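You operate a simulated robot arm through the tools that you are given. There is no shell and no other tool.

You are at the controls of a simulated robot arm. One attempt, no reset.

JOB
Swap the empty twine spool for the white one; clamp the line end and whip two turns.
Fine: the empty spool goes in the grey tray. Set down upright: empty twine spool.

It is judged by the outcome, as a careful person would: the job done as asked, and still so three seconds after it is handed in. It fails if anything else is knocked over, pushed out of place, dropped, spilled or broken.

ROBOT AND FRAMES
A 6-joint arm with a two-finger parallel gripper, fixed in place. Base frame: the origin is at the foot of the arm, x ahead of it, y to its left, z up; the work surface is at about z = 0. Units: m, degrees, N and s.
With the tool pointing down near the work surface it reaches from about 0.14 to 0.58 m from the base axis. Its first joint turns from -66.0 to 66.0 degrees. Payload 2.1 kg.
The TCP is the grasp point between the finger pads, 0.03 m short of the fingertips. In the tool frame z runs along the fingers and y along their closing line. Largest opening 0.094 m; finger width 0.028, thickness 0.01; the body of the gripper, 0.05 by 0.096 m, starts 0.055 m behind the TCP.
Orientation is that of the tool frame in the base frame, as [roll, pitch, yaw] about the fixed x, y, z axes, in that order (R = Rz(yaw) Ry(pitch) Rx(roll)). With the fingers straight down and closing along the base's y, the tool's x points along the base's -x, its y along +y and its z along -z.

CONTROLS
- The arm moves only by the tool move_arm. Its argument "series" is a list of rows, each a list of 7 numbers: the shift along the tool's x, y, z in cm, then the turn, a rotation vector about the tool's x, y, z in degrees, then the finger opening in cm, from 0 to 9.4. In form: [[x, y, z, ax, ay, az, gripper], ...]. A call has 1 to 20 rows; each row shifts and turns the commanded pose from where the row before left it, along the tool's axes as they then stand. A row lasts 0.2 s, in which the tool goes at most 0.05 m and 8.6 degrees; a call with a longer step from one row to the next is refused whole, and so is a gripper value outside its range. A pose out of reach is approached as far as the arm can. The call stops where the force on the tool passes 90 N (or 10 N more than at its start, if that is more) or the arm is blocked; 0.2 s more then pass. Each finger travels about 0.072 m/s and halts on what it meets, pressing with about 40 N; the grip force reading is that of the motor and also rises with nothing between the fingers. The clock runs only during rows and for 0.2 s after the last one: add rows that do not move to give the fingers time. It gives the time, the measured TCP pose, the force on the tool (base axes), the opening and the grip force at its end, in the units of the frame above (readings bear some noise), with the torque about the TCP (base axes, N m) and any sound that the robot's microphone picked up, and new pictures: "show" is both (left out), scene, wrist or none.
- Cameras (640 x 400 px; columns grow to the right, rows downward): "scene" is fixed at [0.0512, -0.3627, 0.502]; the picture's right is [0.85, -0.53, 0.00], its down [-0.21, -0.34, -0.92] and it looks along [0.49, 0.78, -0.40] (base axes); focal length 255 px, centre (320, 200). "wrist" rides on the gripper at [0.076, 0.014, -0.103] in the tool frame; the picture's right is [-0.18, 0.98, 0.00], its down [-0.75, -0.14, -0.64] and it looks along [-0.63, -0.12, 0.77] (tool axes); focal length 243 px, centre (320, 200). There is no depth. A picture from a camera that has moved, and an enlarged one, comes with that camera's place and axes in the base frame and with its lens.
- inspect(camera, box): a new picture of the part [left, top, right, bottom] of that camera's present view, enlarged. The clock stands still meanwhile.
- hand_in(): hands the job in; it is judged then, once.

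Nothing tells you positions but the pictures and the camera data. Unless the task says otherwise, let go and move clear before handing in.

The tools are called after "Call:" as name(argument=value, ...) on one line, values as JSON. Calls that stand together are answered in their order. move_arm: Moves the arm, as the interface text tells. Its arguments: {"type":"object","properties":{"series":{"type":"array"},"show":{"type":"string","enum":["both","scene","wrist","none"]}},"required":["series"]} The other tools are called the same way: inspect (camera, box) takes an enlarged picture of a part of a camera's view; hand_in () hands the job in.

At the start:

```text
t: 0.0
ee_pos: [0.2936, -0.0848, 0.4059]
orientation: [180.0, 0.0, 180.0]
contact_force: [1.2, -0.1, 0.1]
moment: [0.0, 0.02, 0.01]
opening: 0.094
gripper_force: 0.1
```

scene: 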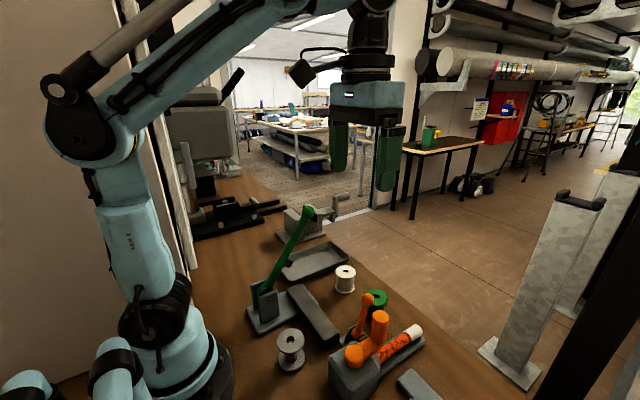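
wrist: 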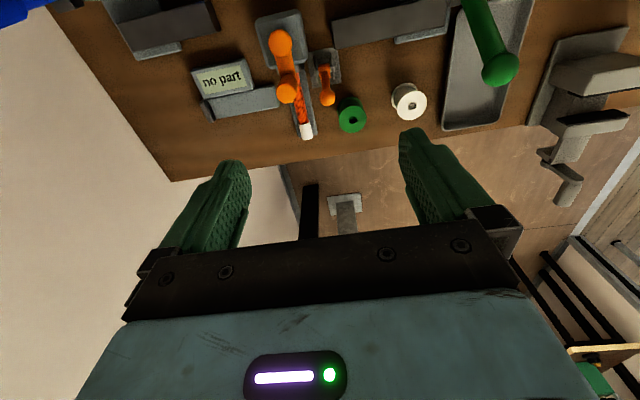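

I see a bench with a whipping/clamping device (orange levers), a grey spool, a white spool, a green spool, a grey tray and a green lever press. I'll take enlarged views first to understand which thing is which.

Call:
inspect(camera="scene", box=[230, 190, 450, 400])

Call:
inspect(camera="wrist", box=[90, 0, 370, 180])

Call:
inspect(camera="wrist", box=[320, 0, 640, 200])

Call:
inspect(camera="scene", box=[310, 280, 450, 400])

```text
1.90 times, centred on (340, 295) of scene
camera zoom: at [0.0512, -0.3627, 0.502], right [0.85, -0.53, 0.0], down [-0.21, -0.34, -0.92], along [0.49, 0.78, -0.4], focal length 486 px, centre (282, 19)
```

zoom: 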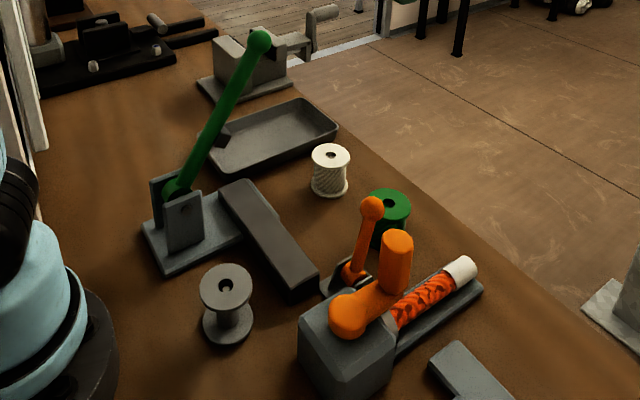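

```text
2.22 times, centred on (230, 90) of wrist
camera zoom: at [0.2165, -0.0709, 0.5099], right [0.18, 0.98, 0.0], down [0.75, -0.14, 0.64], along [0.63, -0.12, -0.77], focal length 539 px, centre (520, 444)
```

zoom: 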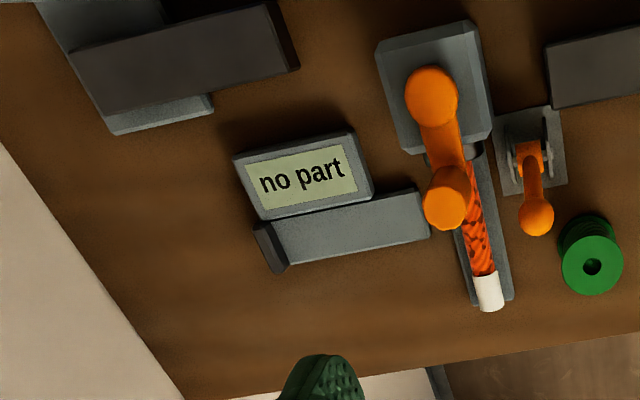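

```text
2.00 times, centred on (480, 100) of wrist
camera zoom: at [0.2165, -0.0709, 0.5099], right [0.18, 0.98, 0.0], down [0.75, -0.14, 0.64], along [0.63, -0.12, -0.77], focal length 485 px, centre (0, 400)
```

zoom: 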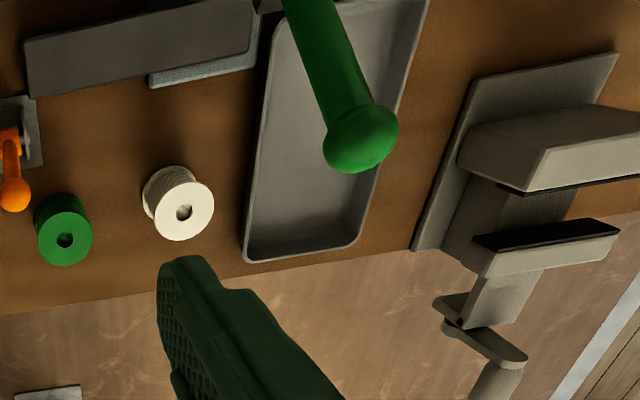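

```text
3.33 times, centred on (380, 340) of scene
camera zoom: at [0.0512, -0.3627, 0.502], right [0.85, -0.53, 0.0], down [-0.21, -0.34, -0.92], along [0.49, 0.78, -0.4], focal length 851 px, centre (120, -267)
```

zoom: 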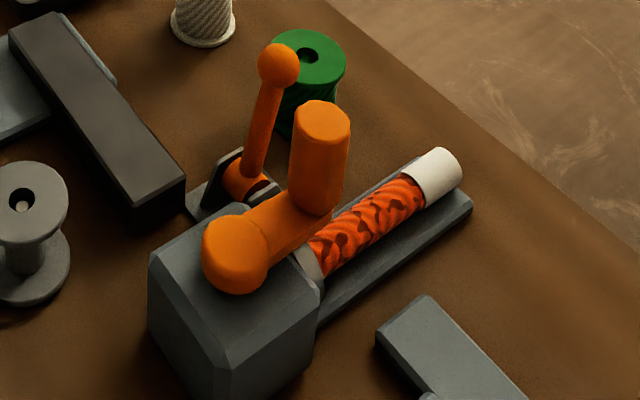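

The grey empty spool is near (0.19,-0.04), the white one near (0.40,0.07), the green one near (0.42,-0.04), the orange lever near (0.32,-0.08), the crank hub near (0.26,-0.14), and the tray is beyond the white spool. I'll tilt the wrist to look straight down and see the layout before touching anything.

Call:
move_arm(series=[[0, 0, 0, 0, 8, 0, 9.4], [0, 0, 0, 0, 8, 0, 9.4], [0, 0, 0, 0, 8, 0, 9.4], [0, 0, 0, 0, 0, 0, 9.4]])

```text
t: 0.8
ee_pos: [0.3014, -0.0874, 0.4031]
orientation: [-179.3, -19.4, 179.8]
contact_force: [11.6, -3.5, -19.4]
moment: [0.04, 0.49, -0.08]
opening: 0.094
gripper_force: 0.1
stopped in row 3: the force on the tool passed its limit at 137 N (the readings are from after the stop); the commanded pose is now the measured one
camera wrist: at [0.2637, -0.072, 0.5253], right [0.17, 0.98, -0.07], down [0.92, -0.14, 0.36], along [0.34, -0.13, -0.93], focal length 243 px, centre (320, 200)
```

scene: 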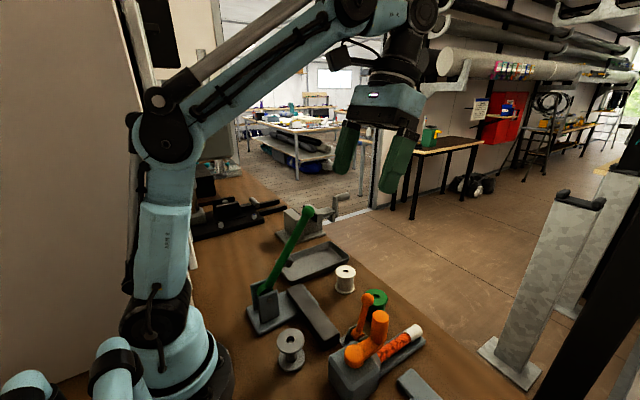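
wrist: 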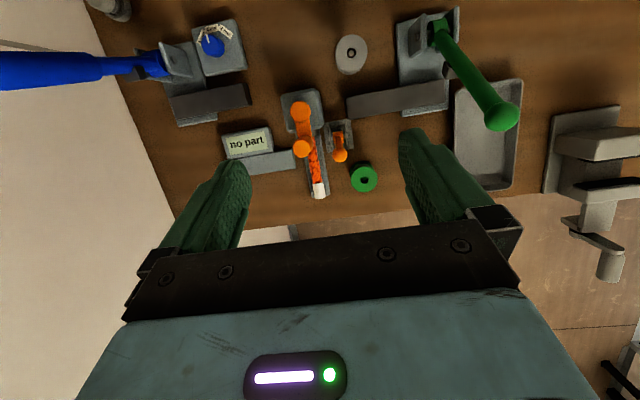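

The tilt was stopped by a force, probably the wrist folding against the arm itself. Before I tilt back, I'll use this overhead view: there is also a blue lever with a tagged box at the right-hand side.

Call:
inspect(camera="wrist", box=[100, 0, 300, 125])

Call:
inspect(camera="wrist", box=[210, 70, 410, 210])

Call:
inspect(camera="wrist", box=[320, 0, 540, 140])

```text
3.20 times, centred on (200, 62) of wrist
camera zoom: at [0.2637, -0.072, 0.5253], right [0.17, 0.98, -0.07], down [0.92, -0.14, 0.36], along [0.34, -0.13, -0.93], focal length 776 px, centre (704, 640)
```

zoom: 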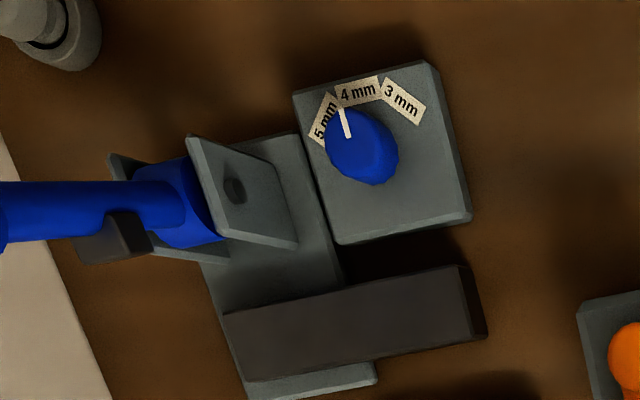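

```text
2.86 times, centred on (310, 140) of wrist
camera zoom: at [0.2637, -0.072, 0.5253], right [0.17, 0.98, -0.07], down [0.92, -0.14, 0.36], along [0.34, -0.13, -0.93], focal length 693 px, centre (349, 371)
```

zoom: 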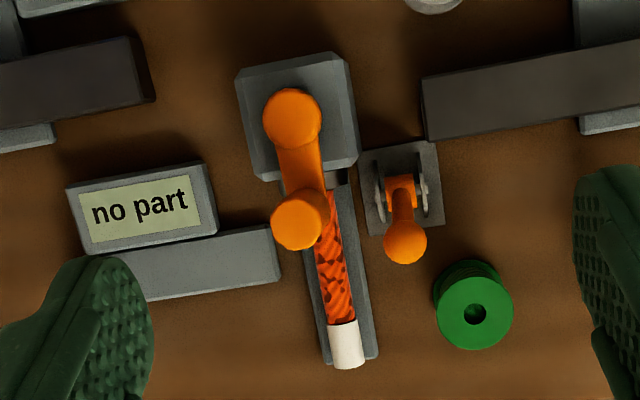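

```text
2.86 times, centred on (430, 70) of wrist
camera zoom: at [0.2637, -0.072, 0.5253], right [0.17, 0.98, -0.07], down [0.92, -0.14, 0.36], along [0.34, -0.13, -0.93], focal length 693 px, centre (6, 571)
```

zoom: 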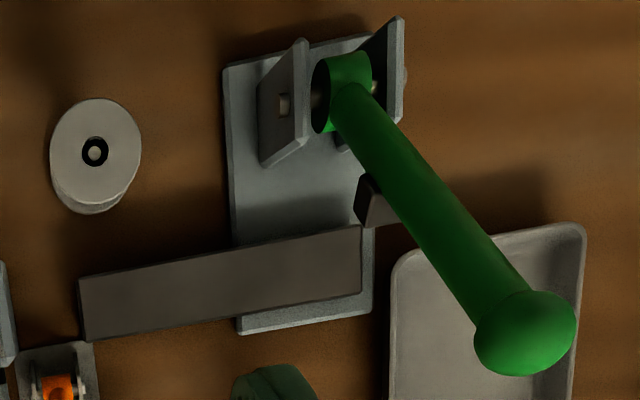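

The layout is clear: the orange crank, its rope trough and the orange clamp lever are the whipping station, and the green and blue lever machines are others to be left alone. I'll untilt now and go closer to the clamp for a look at it.

Call:
move_arm(series=[[0, 0, 0, 0, -5, 0, 9.4], [0, 0, 0, 0, -5, 0, 9.4], [0, 0, 0, 0, -5, 0, 9.4], [0, 0, 0, 0, -4.4, 0, 9.4], [0, 0, 0, 0, 0, 0, 9.4]], show="none")

```text
t: 2.0
ee_pos: [0.3025, -0.0868, 0.4036]
orientation: [-179.3, -0.2, 180.0]
contact_force: [0.1, -1.0, 1.5]
moment: [0.02, -0.01, -0.01]
opening: 0.0939
gripper_force: 0.0
```

The tool is vertical again. The green lever's knob stands high, about (0.30,0.08,0.26), so I'll have to keep the arm clear of it. Next I lower straight down to z≈0.25 for a closer look at the clamp and crank.

Call:
move_arm(series=[[0, 0, 3, 0, 0, 0, 9.4], [0, 0, 4, 0, 0, 0, 9.4], [0, 0, 4, 0, 0, 0, 9.4], [0, 0, 3, 0, 0, 0, 9.4], [0, 0, 1, 0, 0, 0, 9.4], [0, 0, 0, 0, 0, 0, 9.4]])

Call:
inspect(camera="wrist", box=[180, 0, 460, 175])

Call:
inspect(camera="scene", box=[310, 280, 450, 400])

```text
t: 3.4
ee_pos: [0.3013, -0.0893, 0.2518]
orientation: [-179.3, -0.2, -180.0]
contact_force: [0.3, -0.1, 0.3]
moment: [-0.03, -0.01, -0.02]
opening: 0.0944
gripper_force: 0.0
camera wrist: at [0.2257, -0.0739, 0.3565], right [0.18, 0.98, -0.01], down [0.76, -0.13, 0.64], along [0.63, -0.13, -0.77], focal length 243 px, centre (320, 200)
```

scene: 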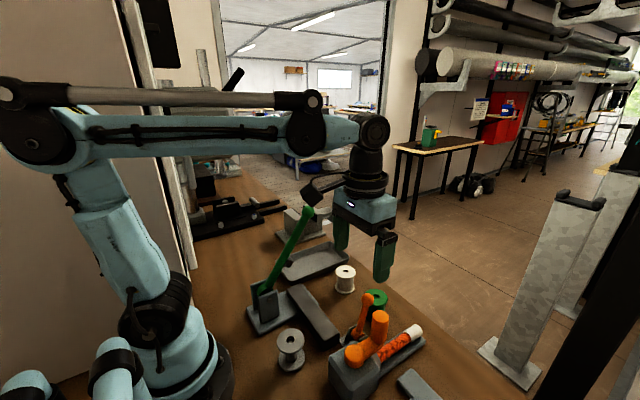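
wrist: 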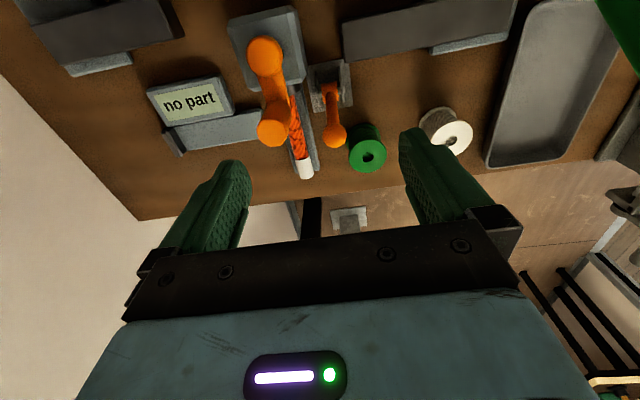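

```text
2.29 times, centred on (320, 88) of wrist
camera zoom: at [0.2257, -0.0739, 0.3565], right [0.18, 0.98, -0.01], down [0.76, -0.13, 0.64], along [0.63, -0.13, -0.77], focal length 555 px, centre (320, 457)
```

zoom: 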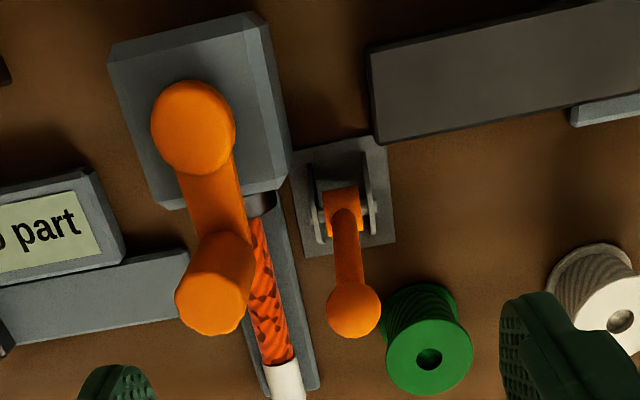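

```text
3.33 times, centred on (380, 340) of scene
camera zoom: at [0.0512, -0.3627, 0.502], right [0.85, -0.53, 0.0], down [-0.21, -0.34, -0.92], along [0.49, 0.78, -0.4], focal length 851 px, centre (120, -267)
```

zoom: 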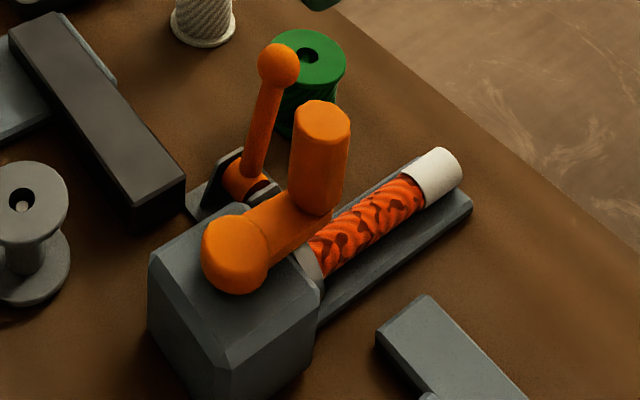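

Plate of the orange clamp is axis-aligned around (0.32,-0.08); its lever swings in the x–z plane and leans slightly away from the base. I'll yaw the tool a quarter turn so the camera sits on the -y side, which views the clamp from the side and keeps the camera clear of the green knob later.

Call:
move_arm(series=[[0, 0, 0, 0, 0, -7.5, 9.4], [0, 0, 0, 0, 0, -7.5, 9.4], [0, 0, 0, 0, 0, -7.5, 9.4], [0, 0, 0, 0, 0, -7.5, 9.4], [0, 0, 0, 0, 0, -7.5, 9.4], [0, 0, 0, 0, 0, -7.5, 9.4], [0, 0, 0, 0, 0, -7.5, 9.4], [0, 0, 0, 0, 0, -7.5, 9.4], [0, 0, 0, 0, 0, -7.5, 9.4], [0, 0, 0, 0, 0, -7.5, 9.4], [0, 0, 0, 0, 0, -7.5, 9.4], [0, 0, 0, 0, 0, -7.5, 9.4], [0, 0, 0, 0, 0, 0, 9.4]])

Call:
inspect(camera="wrist", box=[180, 0, 460, 175])

```text
t: 6.2
ee_pos: [0.3009, -0.0886, 0.2542]
orientation: [179.8, -0.7, -90.0]
contact_force: [-0.1, 0.4, 0.0]
moment: [-0.01, -0.04, 0.0]
opening: 0.094
gripper_force: 0.1
camera wrist: at [0.2863, -0.1642, 0.3574], right [-0.98, 0.18, 0.0], down [0.14, 0.76, 0.63], along [0.11, 0.62, -0.77], focal length 243 px, centre (320, 200)
```

scene: 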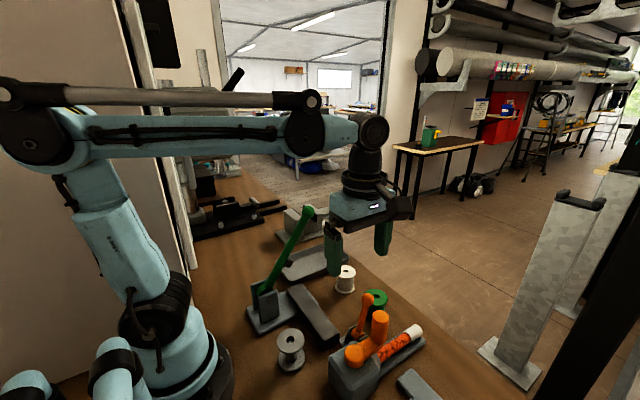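
wrist: 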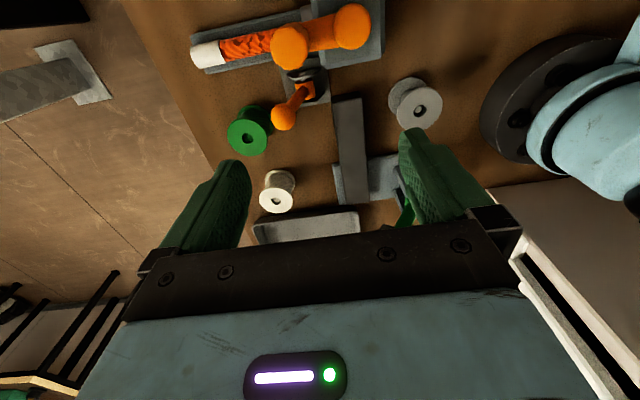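

```text
2.29 times, centred on (320, 88) of wrist
camera zoom: at [0.2863, -0.1642, 0.3574], right [-0.98, 0.18, 0.0], down [0.14, 0.76, 0.63], along [0.11, 0.62, -0.77], focal length 555 px, centre (320, 457)
```

zoom: 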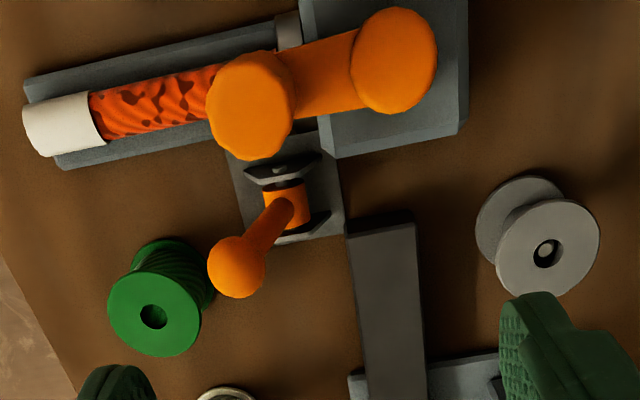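

The grey spool sits on a pin at about (0.183,-0.042), roughly 0.055 wide and 0.06 tall. I'll move above it at the present height and check alignment before going down.

Call:
move_arm(series=[[-1.2, 2.9, 0, 0, 0, 0, 9.4], [-1.2, 3, 0, 0, 0, 0, 9.4], [-1.2, 3, 0, 0, 0, 0, 9.4], [-1.1, 2.9, 0, 0, 0, 0, 9.4], [0, 0, 4, 0, 0, 0, 9.4], [0, 0, 3.5, 0, 0, 0, 9.4], [0, 0, 0, 0, 0, 0, 9.4], [0, 0, 0, 0, 0, 0, 9.4]])

```text
t: 8.0
ee_pos: [0.1804, -0.0435, 0.1765]
orientation: [179.8, -0.7, -90.0]
contact_force: [-0.3, -0.6, -0.6]
moment: [0.04, -0.01, -0.02]
opening: 0.0939
gripper_force: 0.2
camera wrist: at [0.1666, -0.1186, 0.2816], right [-0.98, 0.18, 0.0], down [0.14, 0.76, 0.63], along [0.11, 0.62, -0.77], focal length 243 px, centre (320, 200)
```

scene: 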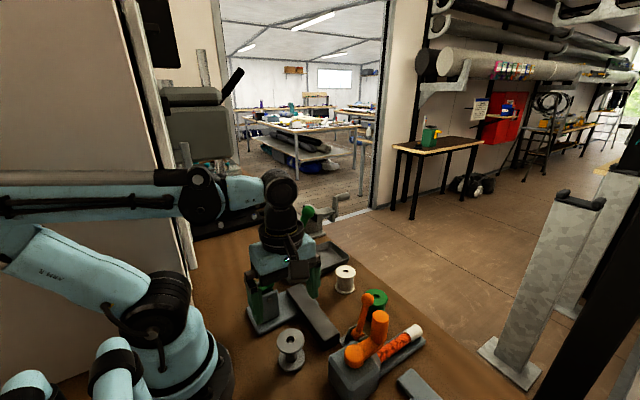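
wrist: 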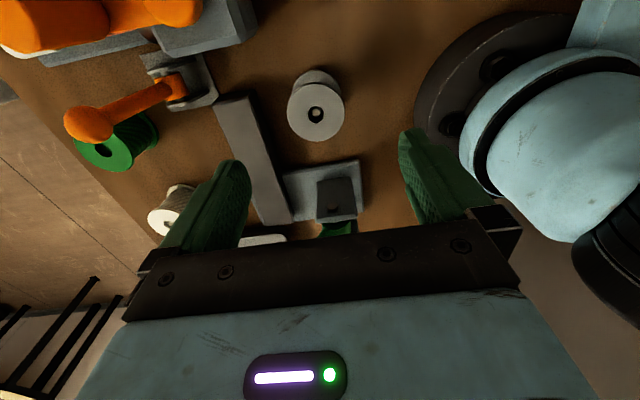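

Call:
inspect(camera="wrist", box=[240, 40, 400, 160])

Call:
inspect(camera="scene", box=[250, 300, 350, 390])

```text
3.33 times, centred on (320, 100) of wrist
camera zoom: at [0.1666, -0.1186, 0.2816], right [-0.98, 0.18, 0.0], down [0.14, 0.76, 0.63], along [0.11, 0.62, -0.77], focal length 809 px, centre (320, 533)
```

zoom: 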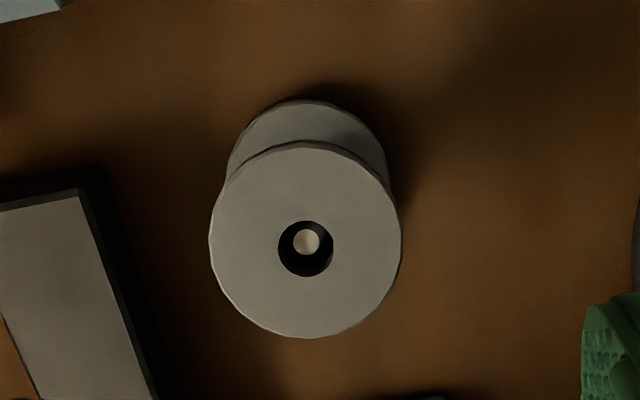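

```text
4.44 times, centred on (300, 345) of scene
camera zoom: at [0.0512, -0.3627, 0.502], right [0.85, -0.53, 0.0], down [-0.21, -0.34, -0.92], along [0.49, 0.78, -0.4], focal length 1134 px, centre (409, -444)
```

zoom: 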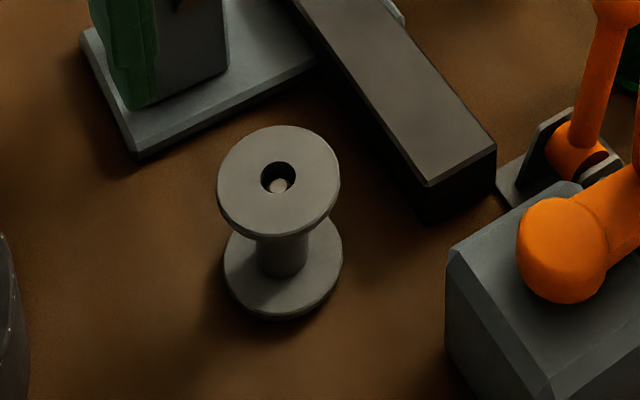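

Hole centre triangulates to about (0.185,-0.040) with its top at z≈0.056; the pin ends a little below that. I'll descend around it with the fingers wide open, fine-checking before closing.

Call:
move_arm(series=[[-0.35, -0.45, 3, 0, 0, 0, 9.4], [0, 0, 4, 0, 0, 0, 9.4], [0, 0, 3, 0, 0, 0, 9.4], [0, 0, 2, 0, 0, 0, 9.4], [0, 0, 1, 0, 0, 0, 9.4], [0, 0, 0, 0, 0, 0, 9.4], [0, 0, 0, 0, 0, 0, 9.4]])

```text
t: 9.6
ee_pos: [0.1853, -0.0415, 0.0463]
orientation: [179.7, -0.7, -89.9]
contact_force: [0.5, 0.0, 0.5]
moment: [-0.01, 0.0, 0.02]
opening: 0.0939
gripper_force: 0.2
camera wrist: at [0.1721, -0.1156, 0.1506], right [-0.98, 0.18, 0.0], down [0.14, 0.76, 0.63], along [0.11, 0.62, -0.77], focal length 243 px, centre (320, 200)
```

scene: 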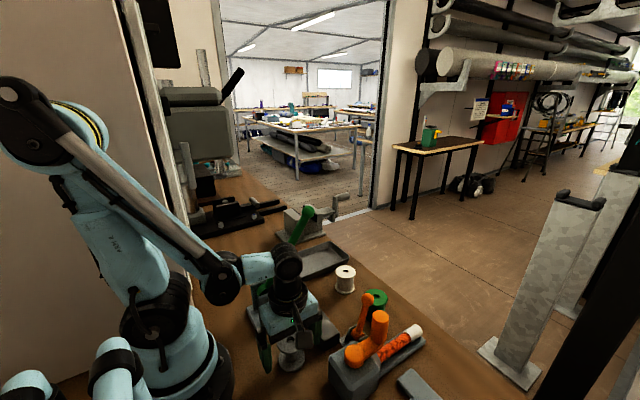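
wrist: 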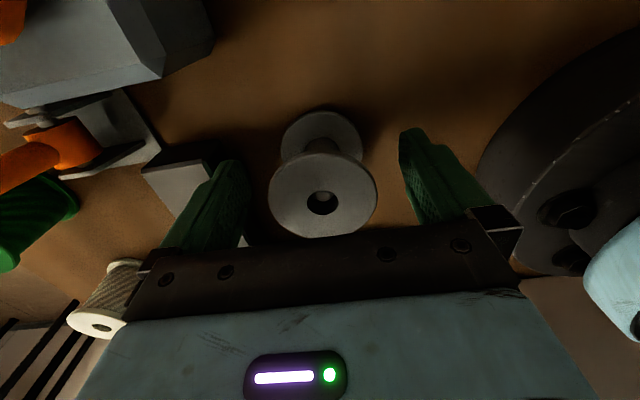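

The spool is centred between the fingers. I'll lower another centimetre and close on it.

Call:
move_arm(series=[[0, 0, 1, 0, 0, 0, 9.4], [0, 0, 0, 0, 0, 0, 9.4], [0, 0, 0, 0, 0, 0, 6], [0, 0, 0, 0, 0, 0, 4.5], [0, 0, 0, 0, 0, 0, 4.5], [0, 0, 0, 0, 0, 0, 4.5]])

```text
t: 11.0
ee_pos: [0.1868, -0.0407, 0.037]
orientation: [179.7, -0.6, -90.0]
contact_force: [-2.1, -0.2, -1.1]
moment: [0.02, 0.03, -0.04]
opening: 0.0593
gripper_force: 40.5
camera wrist: at [0.1721, -0.1155, 0.1411], right [-0.98, 0.18, 0.0], down [0.14, 0.76, 0.63], along [0.11, 0.62, -0.77], focal length 243 px, centre (320, 200)
```

scene: 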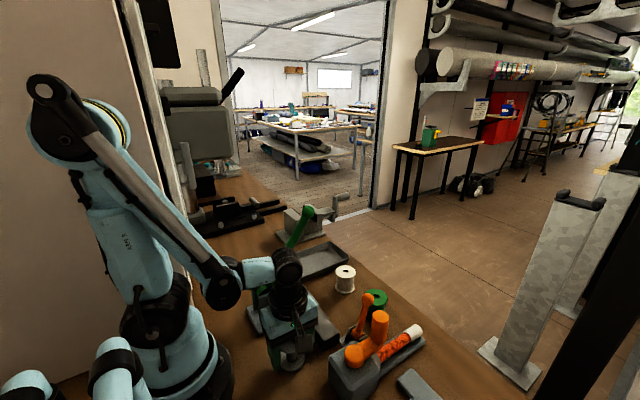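
wrist: 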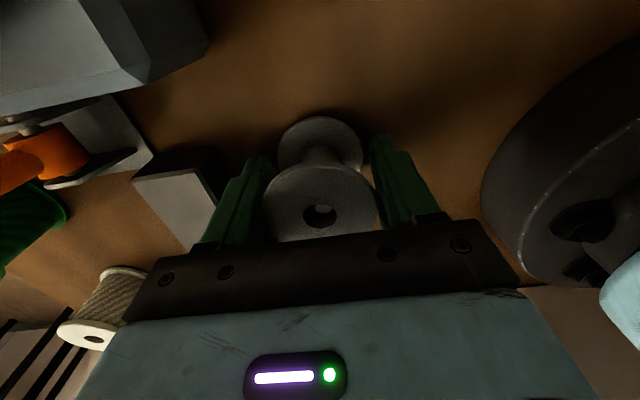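

Gripped with a firm reading at 59 mm opening. Now I lift straight up off the pin.

Call:
move_arm(series=[[0, 0, -0.5, 0, 0, 0, 4.5], [0, 0, -1, 0, 0, 0, 4.5], [0, 0, -2, 0, 0, 0, 4.5], [0, 0, -2.5, 0, 0, 0, 4.5], [0, 0, -3, 0, 0, 0, 4.5], [0, 0, -3, 0, 0, 0, 4.5], [0, 0, 0, 0, 0, 0, 4.5]])

```text
t: 12.6
ee_pos: [0.1866, -0.0405, 0.1573]
orientation: [179.7, -0.8, -89.9]
contact_force: [0.2, 0.0, -0.8]
moment: [-0.03, 0.0, 0.02]
opening: 0.0592
gripper_force: 39.7
camera wrist: at [0.1724, -0.1167, 0.2625], right [-0.98, 0.18, 0.0], down [0.14, 0.76, 0.63], along [0.11, 0.62, -0.77], focal length 243 px, centre (320, 200)
```

scene: 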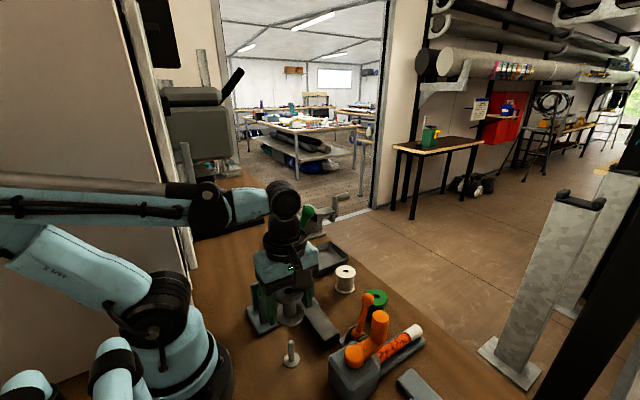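
wrist: 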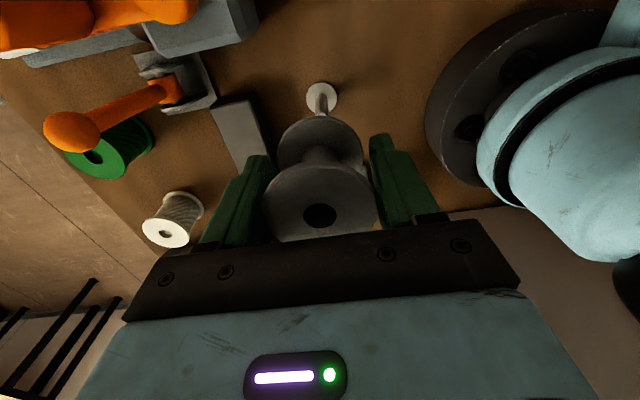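

The spool is off; the bare pin with its small foot is visible. I'll measure the pin closely now.

Call:
inspect(camera="scene", box=[255, 325, 325, 380])

Call:
inspect(camera="wrist", box=[270, 65, 370, 135])

Call:
inspect(camera="scene", box=[220, 180, 400, 300])

```text
7.27 times, centred on (290, 352) of scene
camera zoom: at [0.0512, -0.3627, 0.502], right [0.85, -0.53, 0.0], down [-0.21, -0.34, -0.92], along [0.49, 0.78, -0.4], focal length 1856 px, centre (538, -909)
```

zoom: 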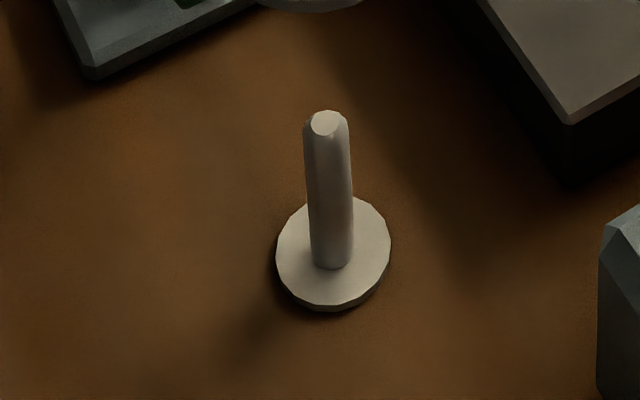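

```text
5.71 times, centred on (320, 100) of wrist
camera zoom: at [0.1724, -0.1167, 0.2625], right [-0.98, 0.18, 0.0], down [0.14, 0.76, 0.63], along [0.11, 0.62, -0.77], focal length 1386 px, centre (320, 771)
```

zoom: 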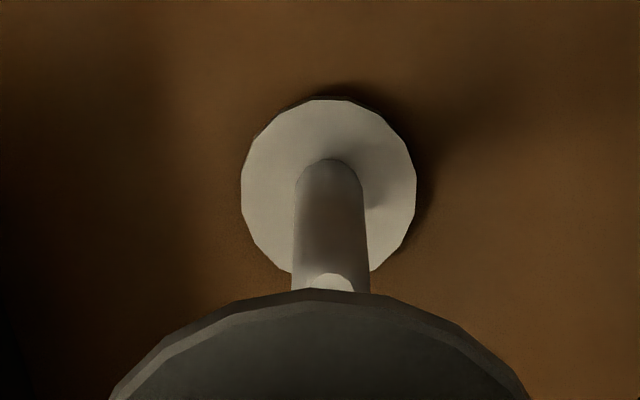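

```text
3.33 times, centred on (310, 240) of scene
camera zoom: at [0.0512, -0.3627, 0.502], right [0.85, -0.53, 0.0], down [-0.21, -0.34, -0.92], along [0.49, 0.78, -0.4], focal length 851 px, centre (353, 67)
```

zoom: 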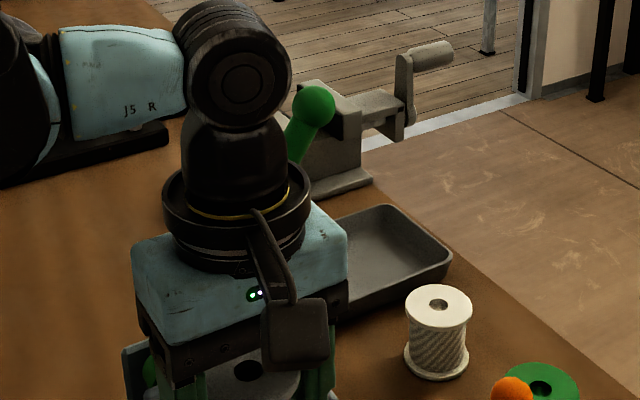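

Pin is at about (0.185,-0.042). I'll carry the spool high (z≈0.32), out to x≈0.40 and around to the tray at y≈0.197, passing beyond the green knob; first the lift and the outward leg.

Call:
move_arm(series=[[0, 0, -3, 0, 0, 0, 4.5], [0, 0, -4, 0, 0, 0, 4.5], [0, 0, -4, 0, 0, 0, 4.5], [0, 0, -4, 0, 0, 0, 4.5], [0, -1.5, -1.3, 0, 0, 0, 4.5], [0, -3, 0, 0, 0, 0, 4.5], [0, -3.5, 0, 0, 0, 0, 4.5], [0, -3.5, 0, 0, 0, 0, 4.5], [0, -3.5, 0, 0, 0, 0, 4.5], [0, -3, 0, 0, 0, 0, 4.5], [0, -2.3, 0, 0, 0, 0, 4.5], [0, 0, 0, 0, 0, 0, 4.5]])

```text
t: 15.2
ee_pos: [0.3922, -0.0377, 0.3189]
orientation: [179.7, -0.7, -90.1]
contact_force: [0.7, -0.7, 0.1]
moment: [0.0, 0.0, 0.0]
opening: 0.0594
gripper_force: 40.1
camera wrist: at [0.3773, -0.1121, 0.4237], right [-0.98, 0.18, 0.0], down [0.14, 0.76, 0.63], along [0.11, 0.62, -0.77], focal length 243 px, centre (320, 200)
```

scene: 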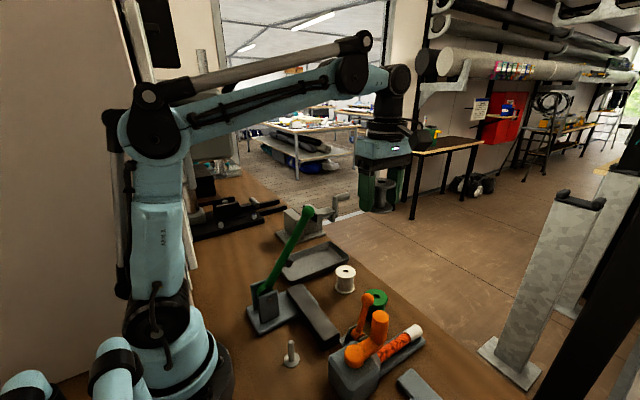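
wrist: 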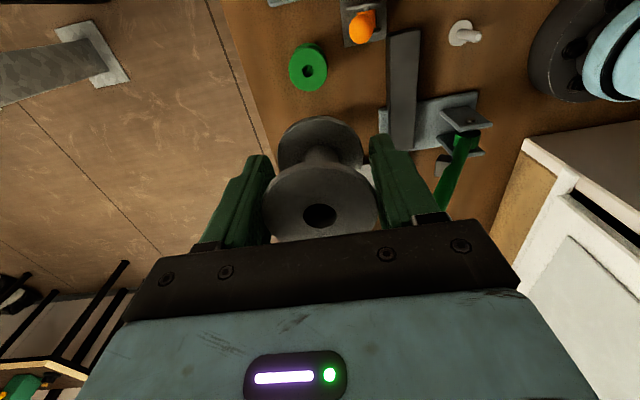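

The spool is held steadily. Now the sideways leg to over the tray, staying high.

Call:
move_arm(series=[[-2, 0, 0, 0, 0, 0, 4.5], [-3.5, 0, 0, 0, 0, 0, 4.5], [-3.5, 0, 0, 0, 0, 0, 4.5], [-3.5, 0, 0, 0, 0, 0, 4.5], [-3.5, 0, 0, 0, 0, 0, 4.5], [-3.5, 0, 0, 0, 0, 0, 4.5], [-2.5, 0, 0, 0, 0, 0, 4.5], [-1.4, 0, 0, 0, 0, 0, 4.5], [0, 0, 0, 0, 0, 0, 4.5]])

Call:
inspect(camera="scene", box=[220, 150, 420, 300])

```text
t: 17.2
ee_pos: [0.3893, 0.1975, 0.318]
orientation: [179.6, -0.7, -89.9]
contact_force: [0.0, -0.1, -1.0]
moment: [-0.01, 0.02, -0.01]
opening: 0.0596
gripper_force: 40.2
camera wrist: at [0.3759, 0.1228, 0.4222], right [-0.98, 0.18, 0.0], down [0.14, 0.76, 0.63], along [0.11, 0.62, -0.77], focal length 243 px, centre (320, 200)
```

scene: 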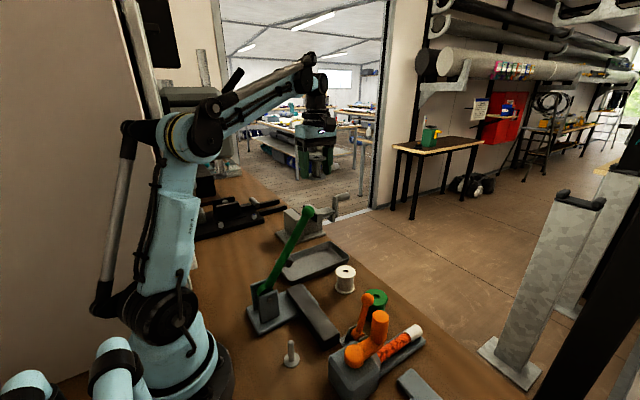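
wrist: 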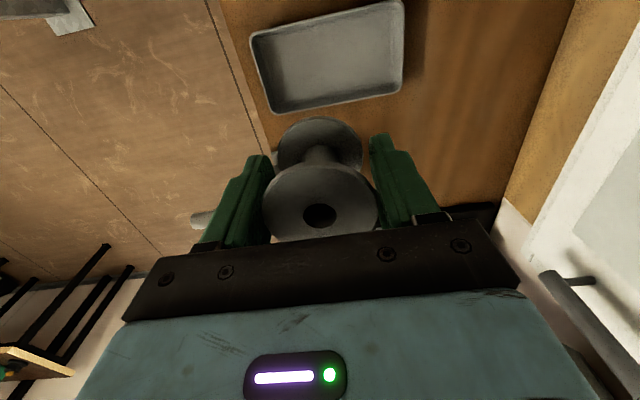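

```text
2.67 times, centred on (320, 225) of scene
camera zoom: at [0.0512, -0.3627, 0.502], right [0.85, -0.53, 0.0], down [-0.21, -0.34, -0.92], along [0.49, 0.78, -0.4], focal length 681 px, centre (320, 133)
```

zoom: 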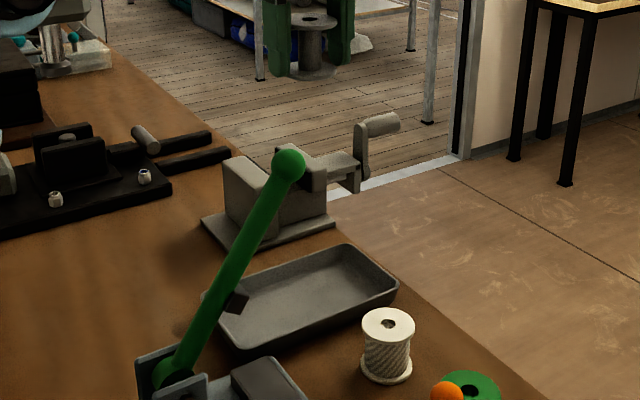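

The tray's outer rim spans about x 0.27–0.48, y 0.143–0.25, and the spool is over its middle. I'll descend in stages, watching clearance to the green lever.

Call:
move_arm(series=[[0, 0, 3, 0, 0, 0, 4.5], [0, 0, 4, 0, 0, 0, 4.5], [0, 0, 4, 0, 0, 0, 4.5], [0, 0, 3, 0, 0, 0, 4.5], [0, 0, 2, 0, 0, 0, 4.5], [0, 0, 0, 0, 0, 0, 4.5]], show="scene")

Call:
inspect(camera="scene", box=[220, 100, 420, 300])

```text
t: 18.6
ee_pos: [0.3891, 0.1938, 0.155]
orientation: [179.8, -0.7, -89.9]
contact_force: [-0.3, 0.3, -1.1]
moment: [-0.02, -0.01, 0.0]
opening: 0.0592
gripper_force: 39.9
```

scene: 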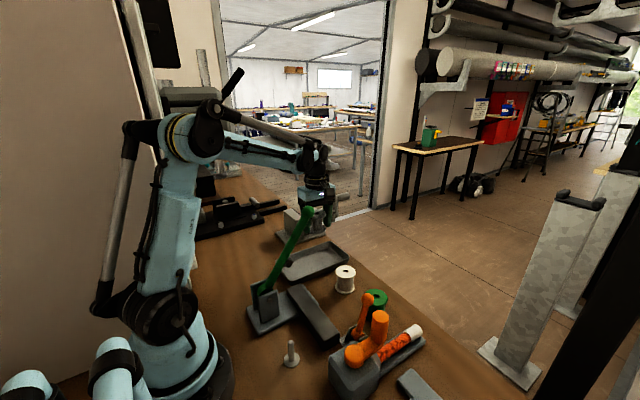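

```text
2.00 times, centred on (320, 200) of scene
camera zoom: at [0.0512, -0.3627, 0.502], right [0.85, -0.53, 0.0], down [-0.21, -0.34, -0.92], along [0.49, 0.78, -0.4], focal length 510 px, centre (320, 200)
```

zoom: 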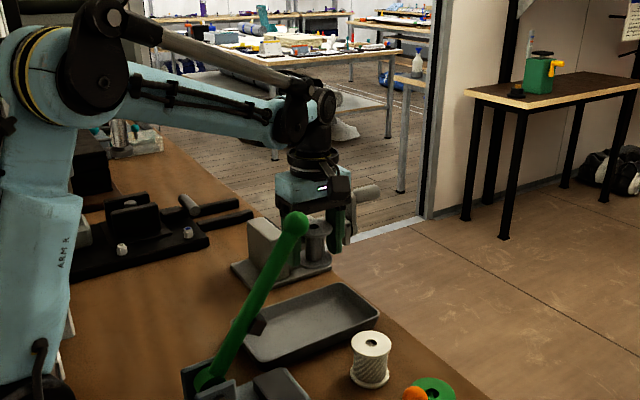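

Clearance to the green lever looks good. Continuing down to just above the tray floor.

Call:
move_arm(series=[[-0.15, 0, 3, 0, 0, 0, 4.5], [-0.15, 0, 3, 0, 0, 0, 4.5], [0, 0, 2.5, 0, 0, 0, 4.5], [0, 0, 1, 0, 0, 0, 4.5], [0, 0, 0, 0, 0, 0, 4.5]])

Call:
inspect(camera="scene", box=[220, 150, 420, 300])

```text
t: 19.8
ee_pos: [0.389, 0.1967, 0.0614]
orientation: [179.6, -0.7, -89.9]
contact_force: [0.6, 0.1, -0.7]
moment: [-0.02, -0.02, -0.01]
opening: 0.0594
gripper_force: 40.1
camera wrist: at [0.3748, 0.122, 0.1664], right [-0.98, 0.18, 0.0], down [0.14, 0.76, 0.63], along [0.11, 0.62, -0.77], focal length 243 px, centre (320, 200)
```

scene: 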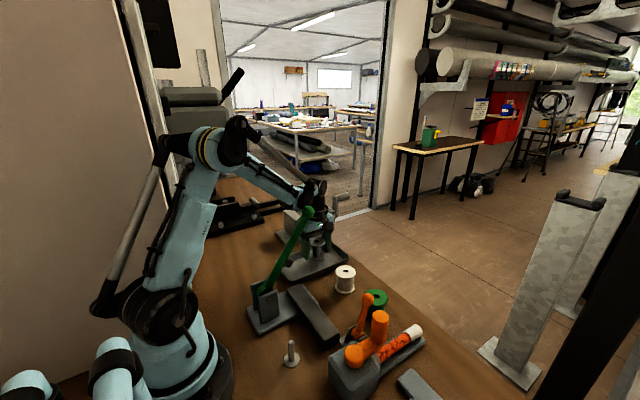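
wrist: 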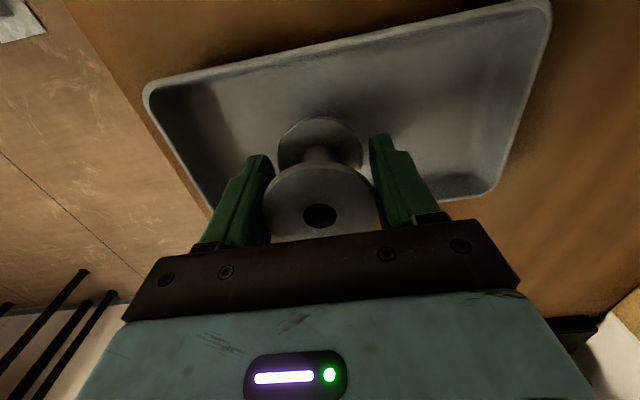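

```text
2.67 times, centred on (320, 225) of scene
camera zoom: at [0.0512, -0.3627, 0.502], right [0.85, -0.53, 0.0], down [-0.21, -0.34, -0.92], along [0.49, 0.78, -0.4], focal length 681 px, centre (320, 133)
```

zoom: 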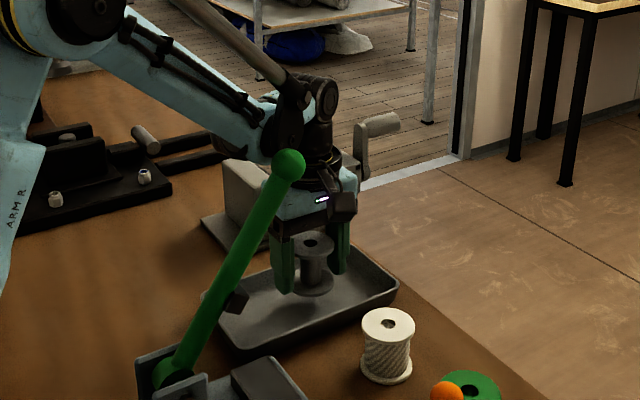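

The spool is well inside the tray. I'll lower the last couple of centimetres in small steps, feeling for the floor.

Call:
move_arm(series=[[0, 0, 1, 0, 0, 0, 4.5], [0, 0, 0.8, 0, 0, 0, 4.5], [0, 0, 0.2, 0, 0, 0, 4.5], [0, 0, 0, 0, 0, 0, 4.5]], show="none")

```text
t: 20.8
ee_pos: [0.3881, 0.1964, 0.0411]
orientation: [179.8, -0.7, -90.0]
contact_force: [0.0, -0.9, -0.2]
moment: [0.04, -0.03, -0.02]
opening: 0.0594
gripper_force: 39.9
```

Call:
move_arm(series=[[0, 0, 0.15, 0, 0, 0, 4.5], [0, 0, 0.15, 0, 0, 0, 4.5], [0, 0, 0, 0, 0, 0, 4.5]], show="scene")

Call:
inspect(camera="scene", box=[270, 190, 370, 290])

```text
t: 21.6
ee_pos: [0.3887, 0.1963, 0.0384]
orientation: [179.8, -0.8, -90.0]
contact_force: [-0.4, 0.2, -0.5]
moment: [0.0, 0.01, 0.01]
opening: 0.0592
gripper_force: 40.3
```

scene: 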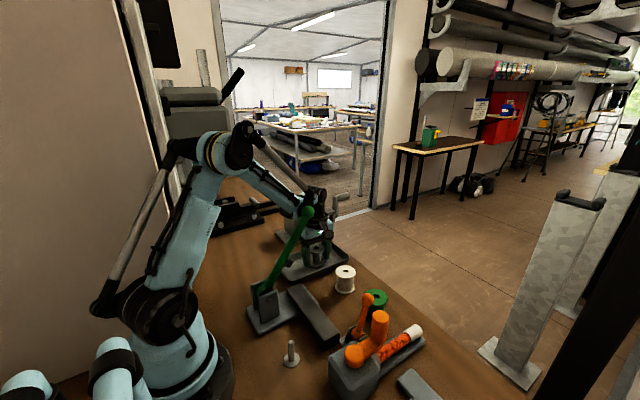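

```text
4.00 times, centred on (320, 240) of scene
camera zoom: at [0.0512, -0.3627, 0.502], right [0.85, -0.53, 0.0], down [-0.21, -0.34, -0.92], along [0.49, 0.78, -0.4], focal length 1021 px, centre (320, 40)
```

zoom: 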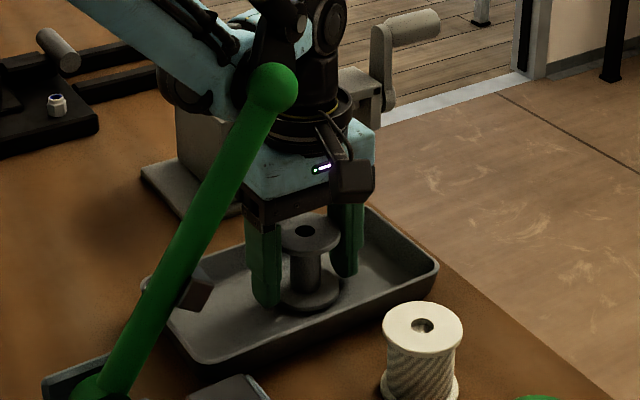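

Call:
move_arm(series=[[0, 0, 0.1, 0, 0, 0, 4.5], [0, 0, 0.1, 0, 0, 0, 4.5], [0, 0, 0, 0, 0, 0, 4.5]], show="none")

```text
t: 22.4
ee_pos: [0.389, 0.1963, 0.036]
orientation: [179.7, -0.7, -89.9]
contact_force: [-0.9, 1.3, 7.7]
moment: [0.01, -0.13, 0.01]
opening: 0.0596
gripper_force: 39.6
```

Contact with the tray floor (about 8 N). Releasing gently and rising.

Call:
move_arm(series=[[0, 0, 0, 0, 0, 0, 6.2], [0, 0, 0, 0, 0, 0, 7], [0, 0, 0, 0, 0, 0, 8], [0, 0, 0, 0, 0, 0, 8], [0, 0, -1, 0, 0, 0, 8], [0, 0, -3, 0, 0, 0, 8], [0, 0, -4, 0, 0, 0, 8], [0, 0, 0, 0, 0, 0, 8]])

Call:
inspect(camera="scene", box=[270, 190, 370, 290])

```text
t: 24.2
ee_pos: [0.3889, 0.1979, 0.118]
orientation: [179.8, -0.7, -90.0]
contact_force: [-0.3, -0.9, 0.4]
moment: [-0.02, 0.0, 0.0]
opening: 0.08
gripper_force: 0.1
camera wrist: at [0.375, 0.1228, 0.2224], right [-0.98, 0.18, 0.0], down [0.14, 0.76, 0.63], along [0.11, 0.62, -0.77], focal length 243 px, centre (320, 200)
```

scene: 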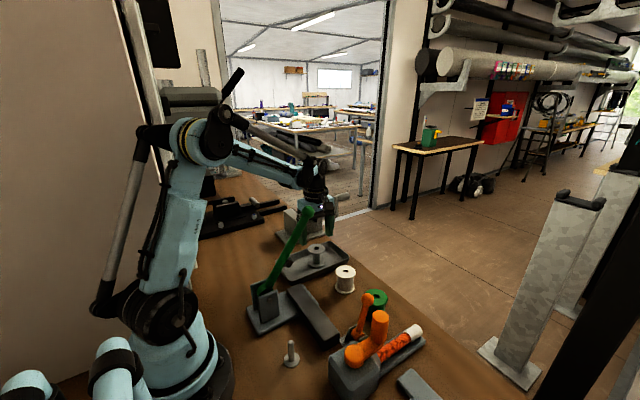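
wrist: 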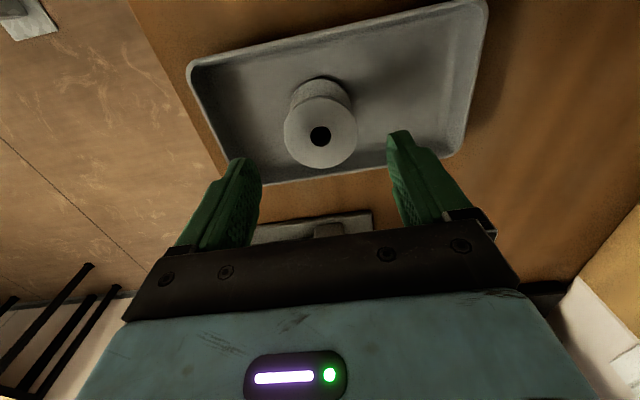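

```text
4.00 times, centred on (320, 240) of scene
camera zoom: at [0.0512, -0.3627, 0.502], right [0.85, -0.53, 0.0], down [-0.21, -0.34, -0.92], along [0.49, 0.78, -0.4], focal length 1021 px, centre (320, 40)
```

zoom: 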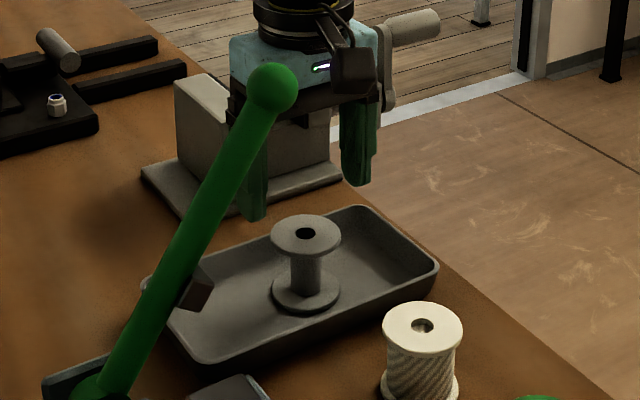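

The empty spool stands upright in the tray. For the white spool the forearm would come too close to the green knob with a vertical tool, so I plan to tilt the wrist about 20° toward -y there (the pads stay parallel to the spool's sides). First rise and move above it for a measurement.

Call:
move_arm(series=[[0, 0, -4, 0, 0, 0, 8], [0, 0, -4, 0, 0, 0, 8], [0, 0, -4, 0, 0, 0, 8], [0, 0, -4, 0, 0, 0, 9.4], [0, 0, -2, 0, 0, 0, 9.4], [2.5, -0.3, 0, 0, 0, 0, 9.4], [3.5, -0.3, 0, 0, 0, 0, 9.4], [3.5, -0.3, 0, 0, 0, 0, 9.4], [2.5, -0.3, 0, 0, 0, 0, 9.4], [1.2, 0, 0, 0, 0, 0, 9.4], [0, 0, 0, 0, 0, 0, 9.4]])

Call:
inspect(camera="wrist", box=[220, 30, 420, 155])

```text
t: 26.6
ee_pos: [0.4023, 0.0667, 0.2977]
orientation: [179.8, -0.8, -89.9]
contact_force: [-0.6, -0.1, 0.2]
moment: [-0.02, 0.02, -0.02]
opening: 0.0941
gripper_force: 0.0
camera wrist: at [0.3866, -0.0087, 0.4028], right [-0.98, 0.18, 0.0], down [0.14, 0.76, 0.63], along [0.11, 0.62, -0.77], focal length 243 px, centre (320, 200)
```

scene: 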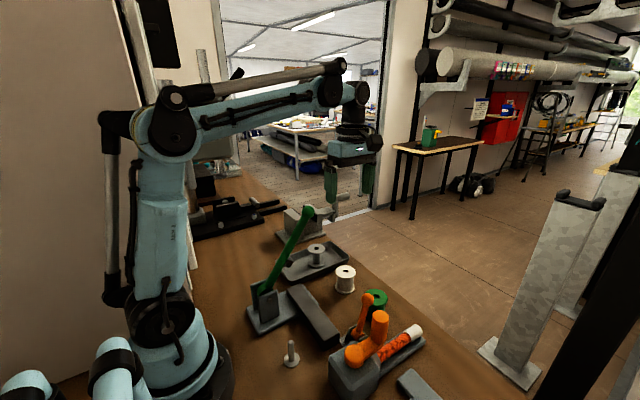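
wrist: 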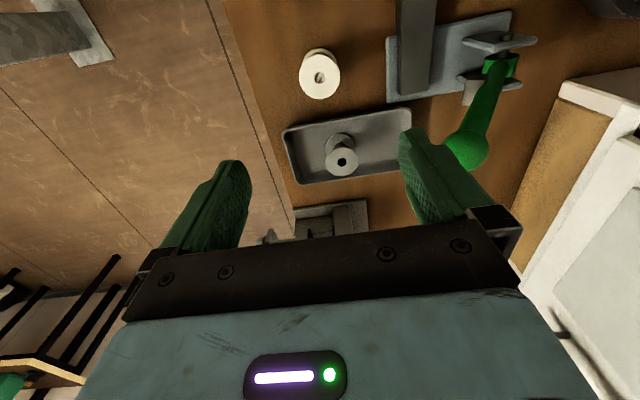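

```text
3.20 times, centred on (320, 92) of wrist
camera zoom: at [0.3866, -0.0087, 0.4028], right [-0.98, 0.18, 0.0], down [0.14, 0.76, 0.63], along [0.11, 0.62, -0.77], focal length 776 px, centre (320, 544)
```

zoom: 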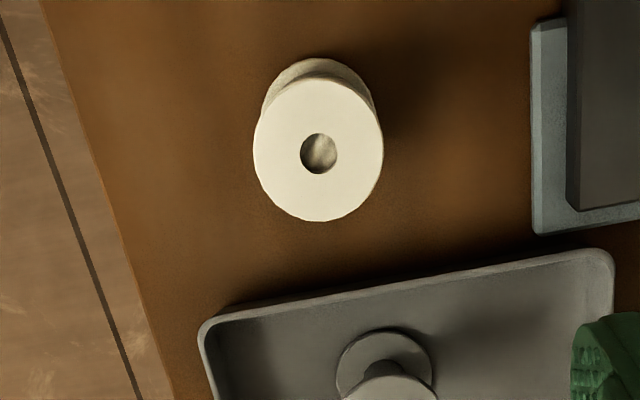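

White spool centre: about (0.401,0.068), same size as the grey one; green knob at (0.30,0.085,0.25). Tilting the tool 20° about its closing line now, high above everything.

Call:
move_arm(series=[[0, 0, 0, 0, -4, 0, 9.4], [0, 0, 0, 0, -4, 0, 9.4], [0, 0, 0, 0, -4, 0, 9.4], [0, 0, 0, 0, -4, 0, 9.4], [0, 0, 0, 0, -4, 0, 9.4], [0, 0, 0, 0, 0, 0, 9.4], [0, 0, 0, 0, 0, 0, 9.4]])

```text
t: 28.2
ee_pos: [0.4015, 0.0673, 0.2972]
orientation: [179.7, 19.5, -90.1]
contact_force: [-1.1, 0.7, -0.8]
moment: [0.02, 0.02, -0.01]
opening: 0.0938
gripper_force: 0.1
camera wrist: at [0.3875, -0.0388, 0.3709], right [-0.98, 0.17, 0.07], down [0.14, 0.5, 0.85], along [0.12, 0.85, -0.51], focal length 243 px, centre (320, 200)
```

scene: 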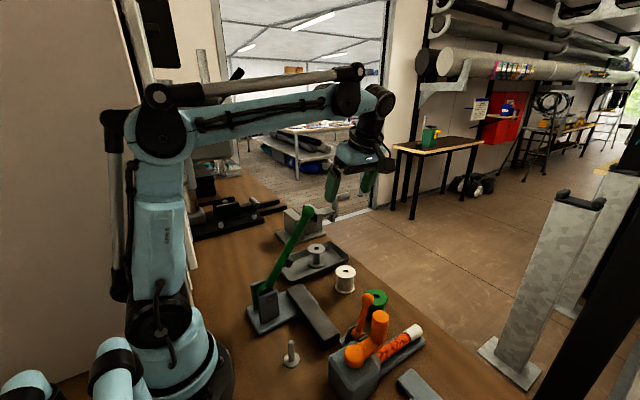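
wrist: 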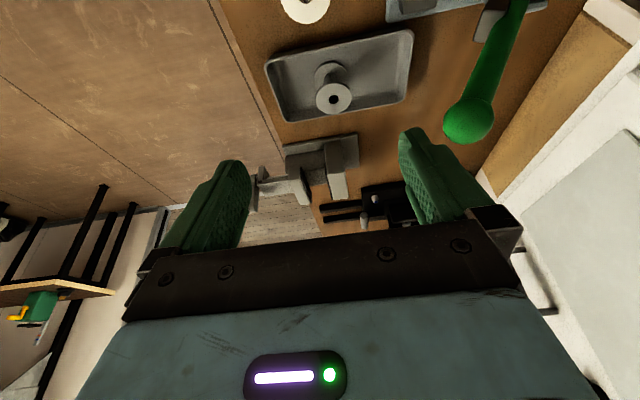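

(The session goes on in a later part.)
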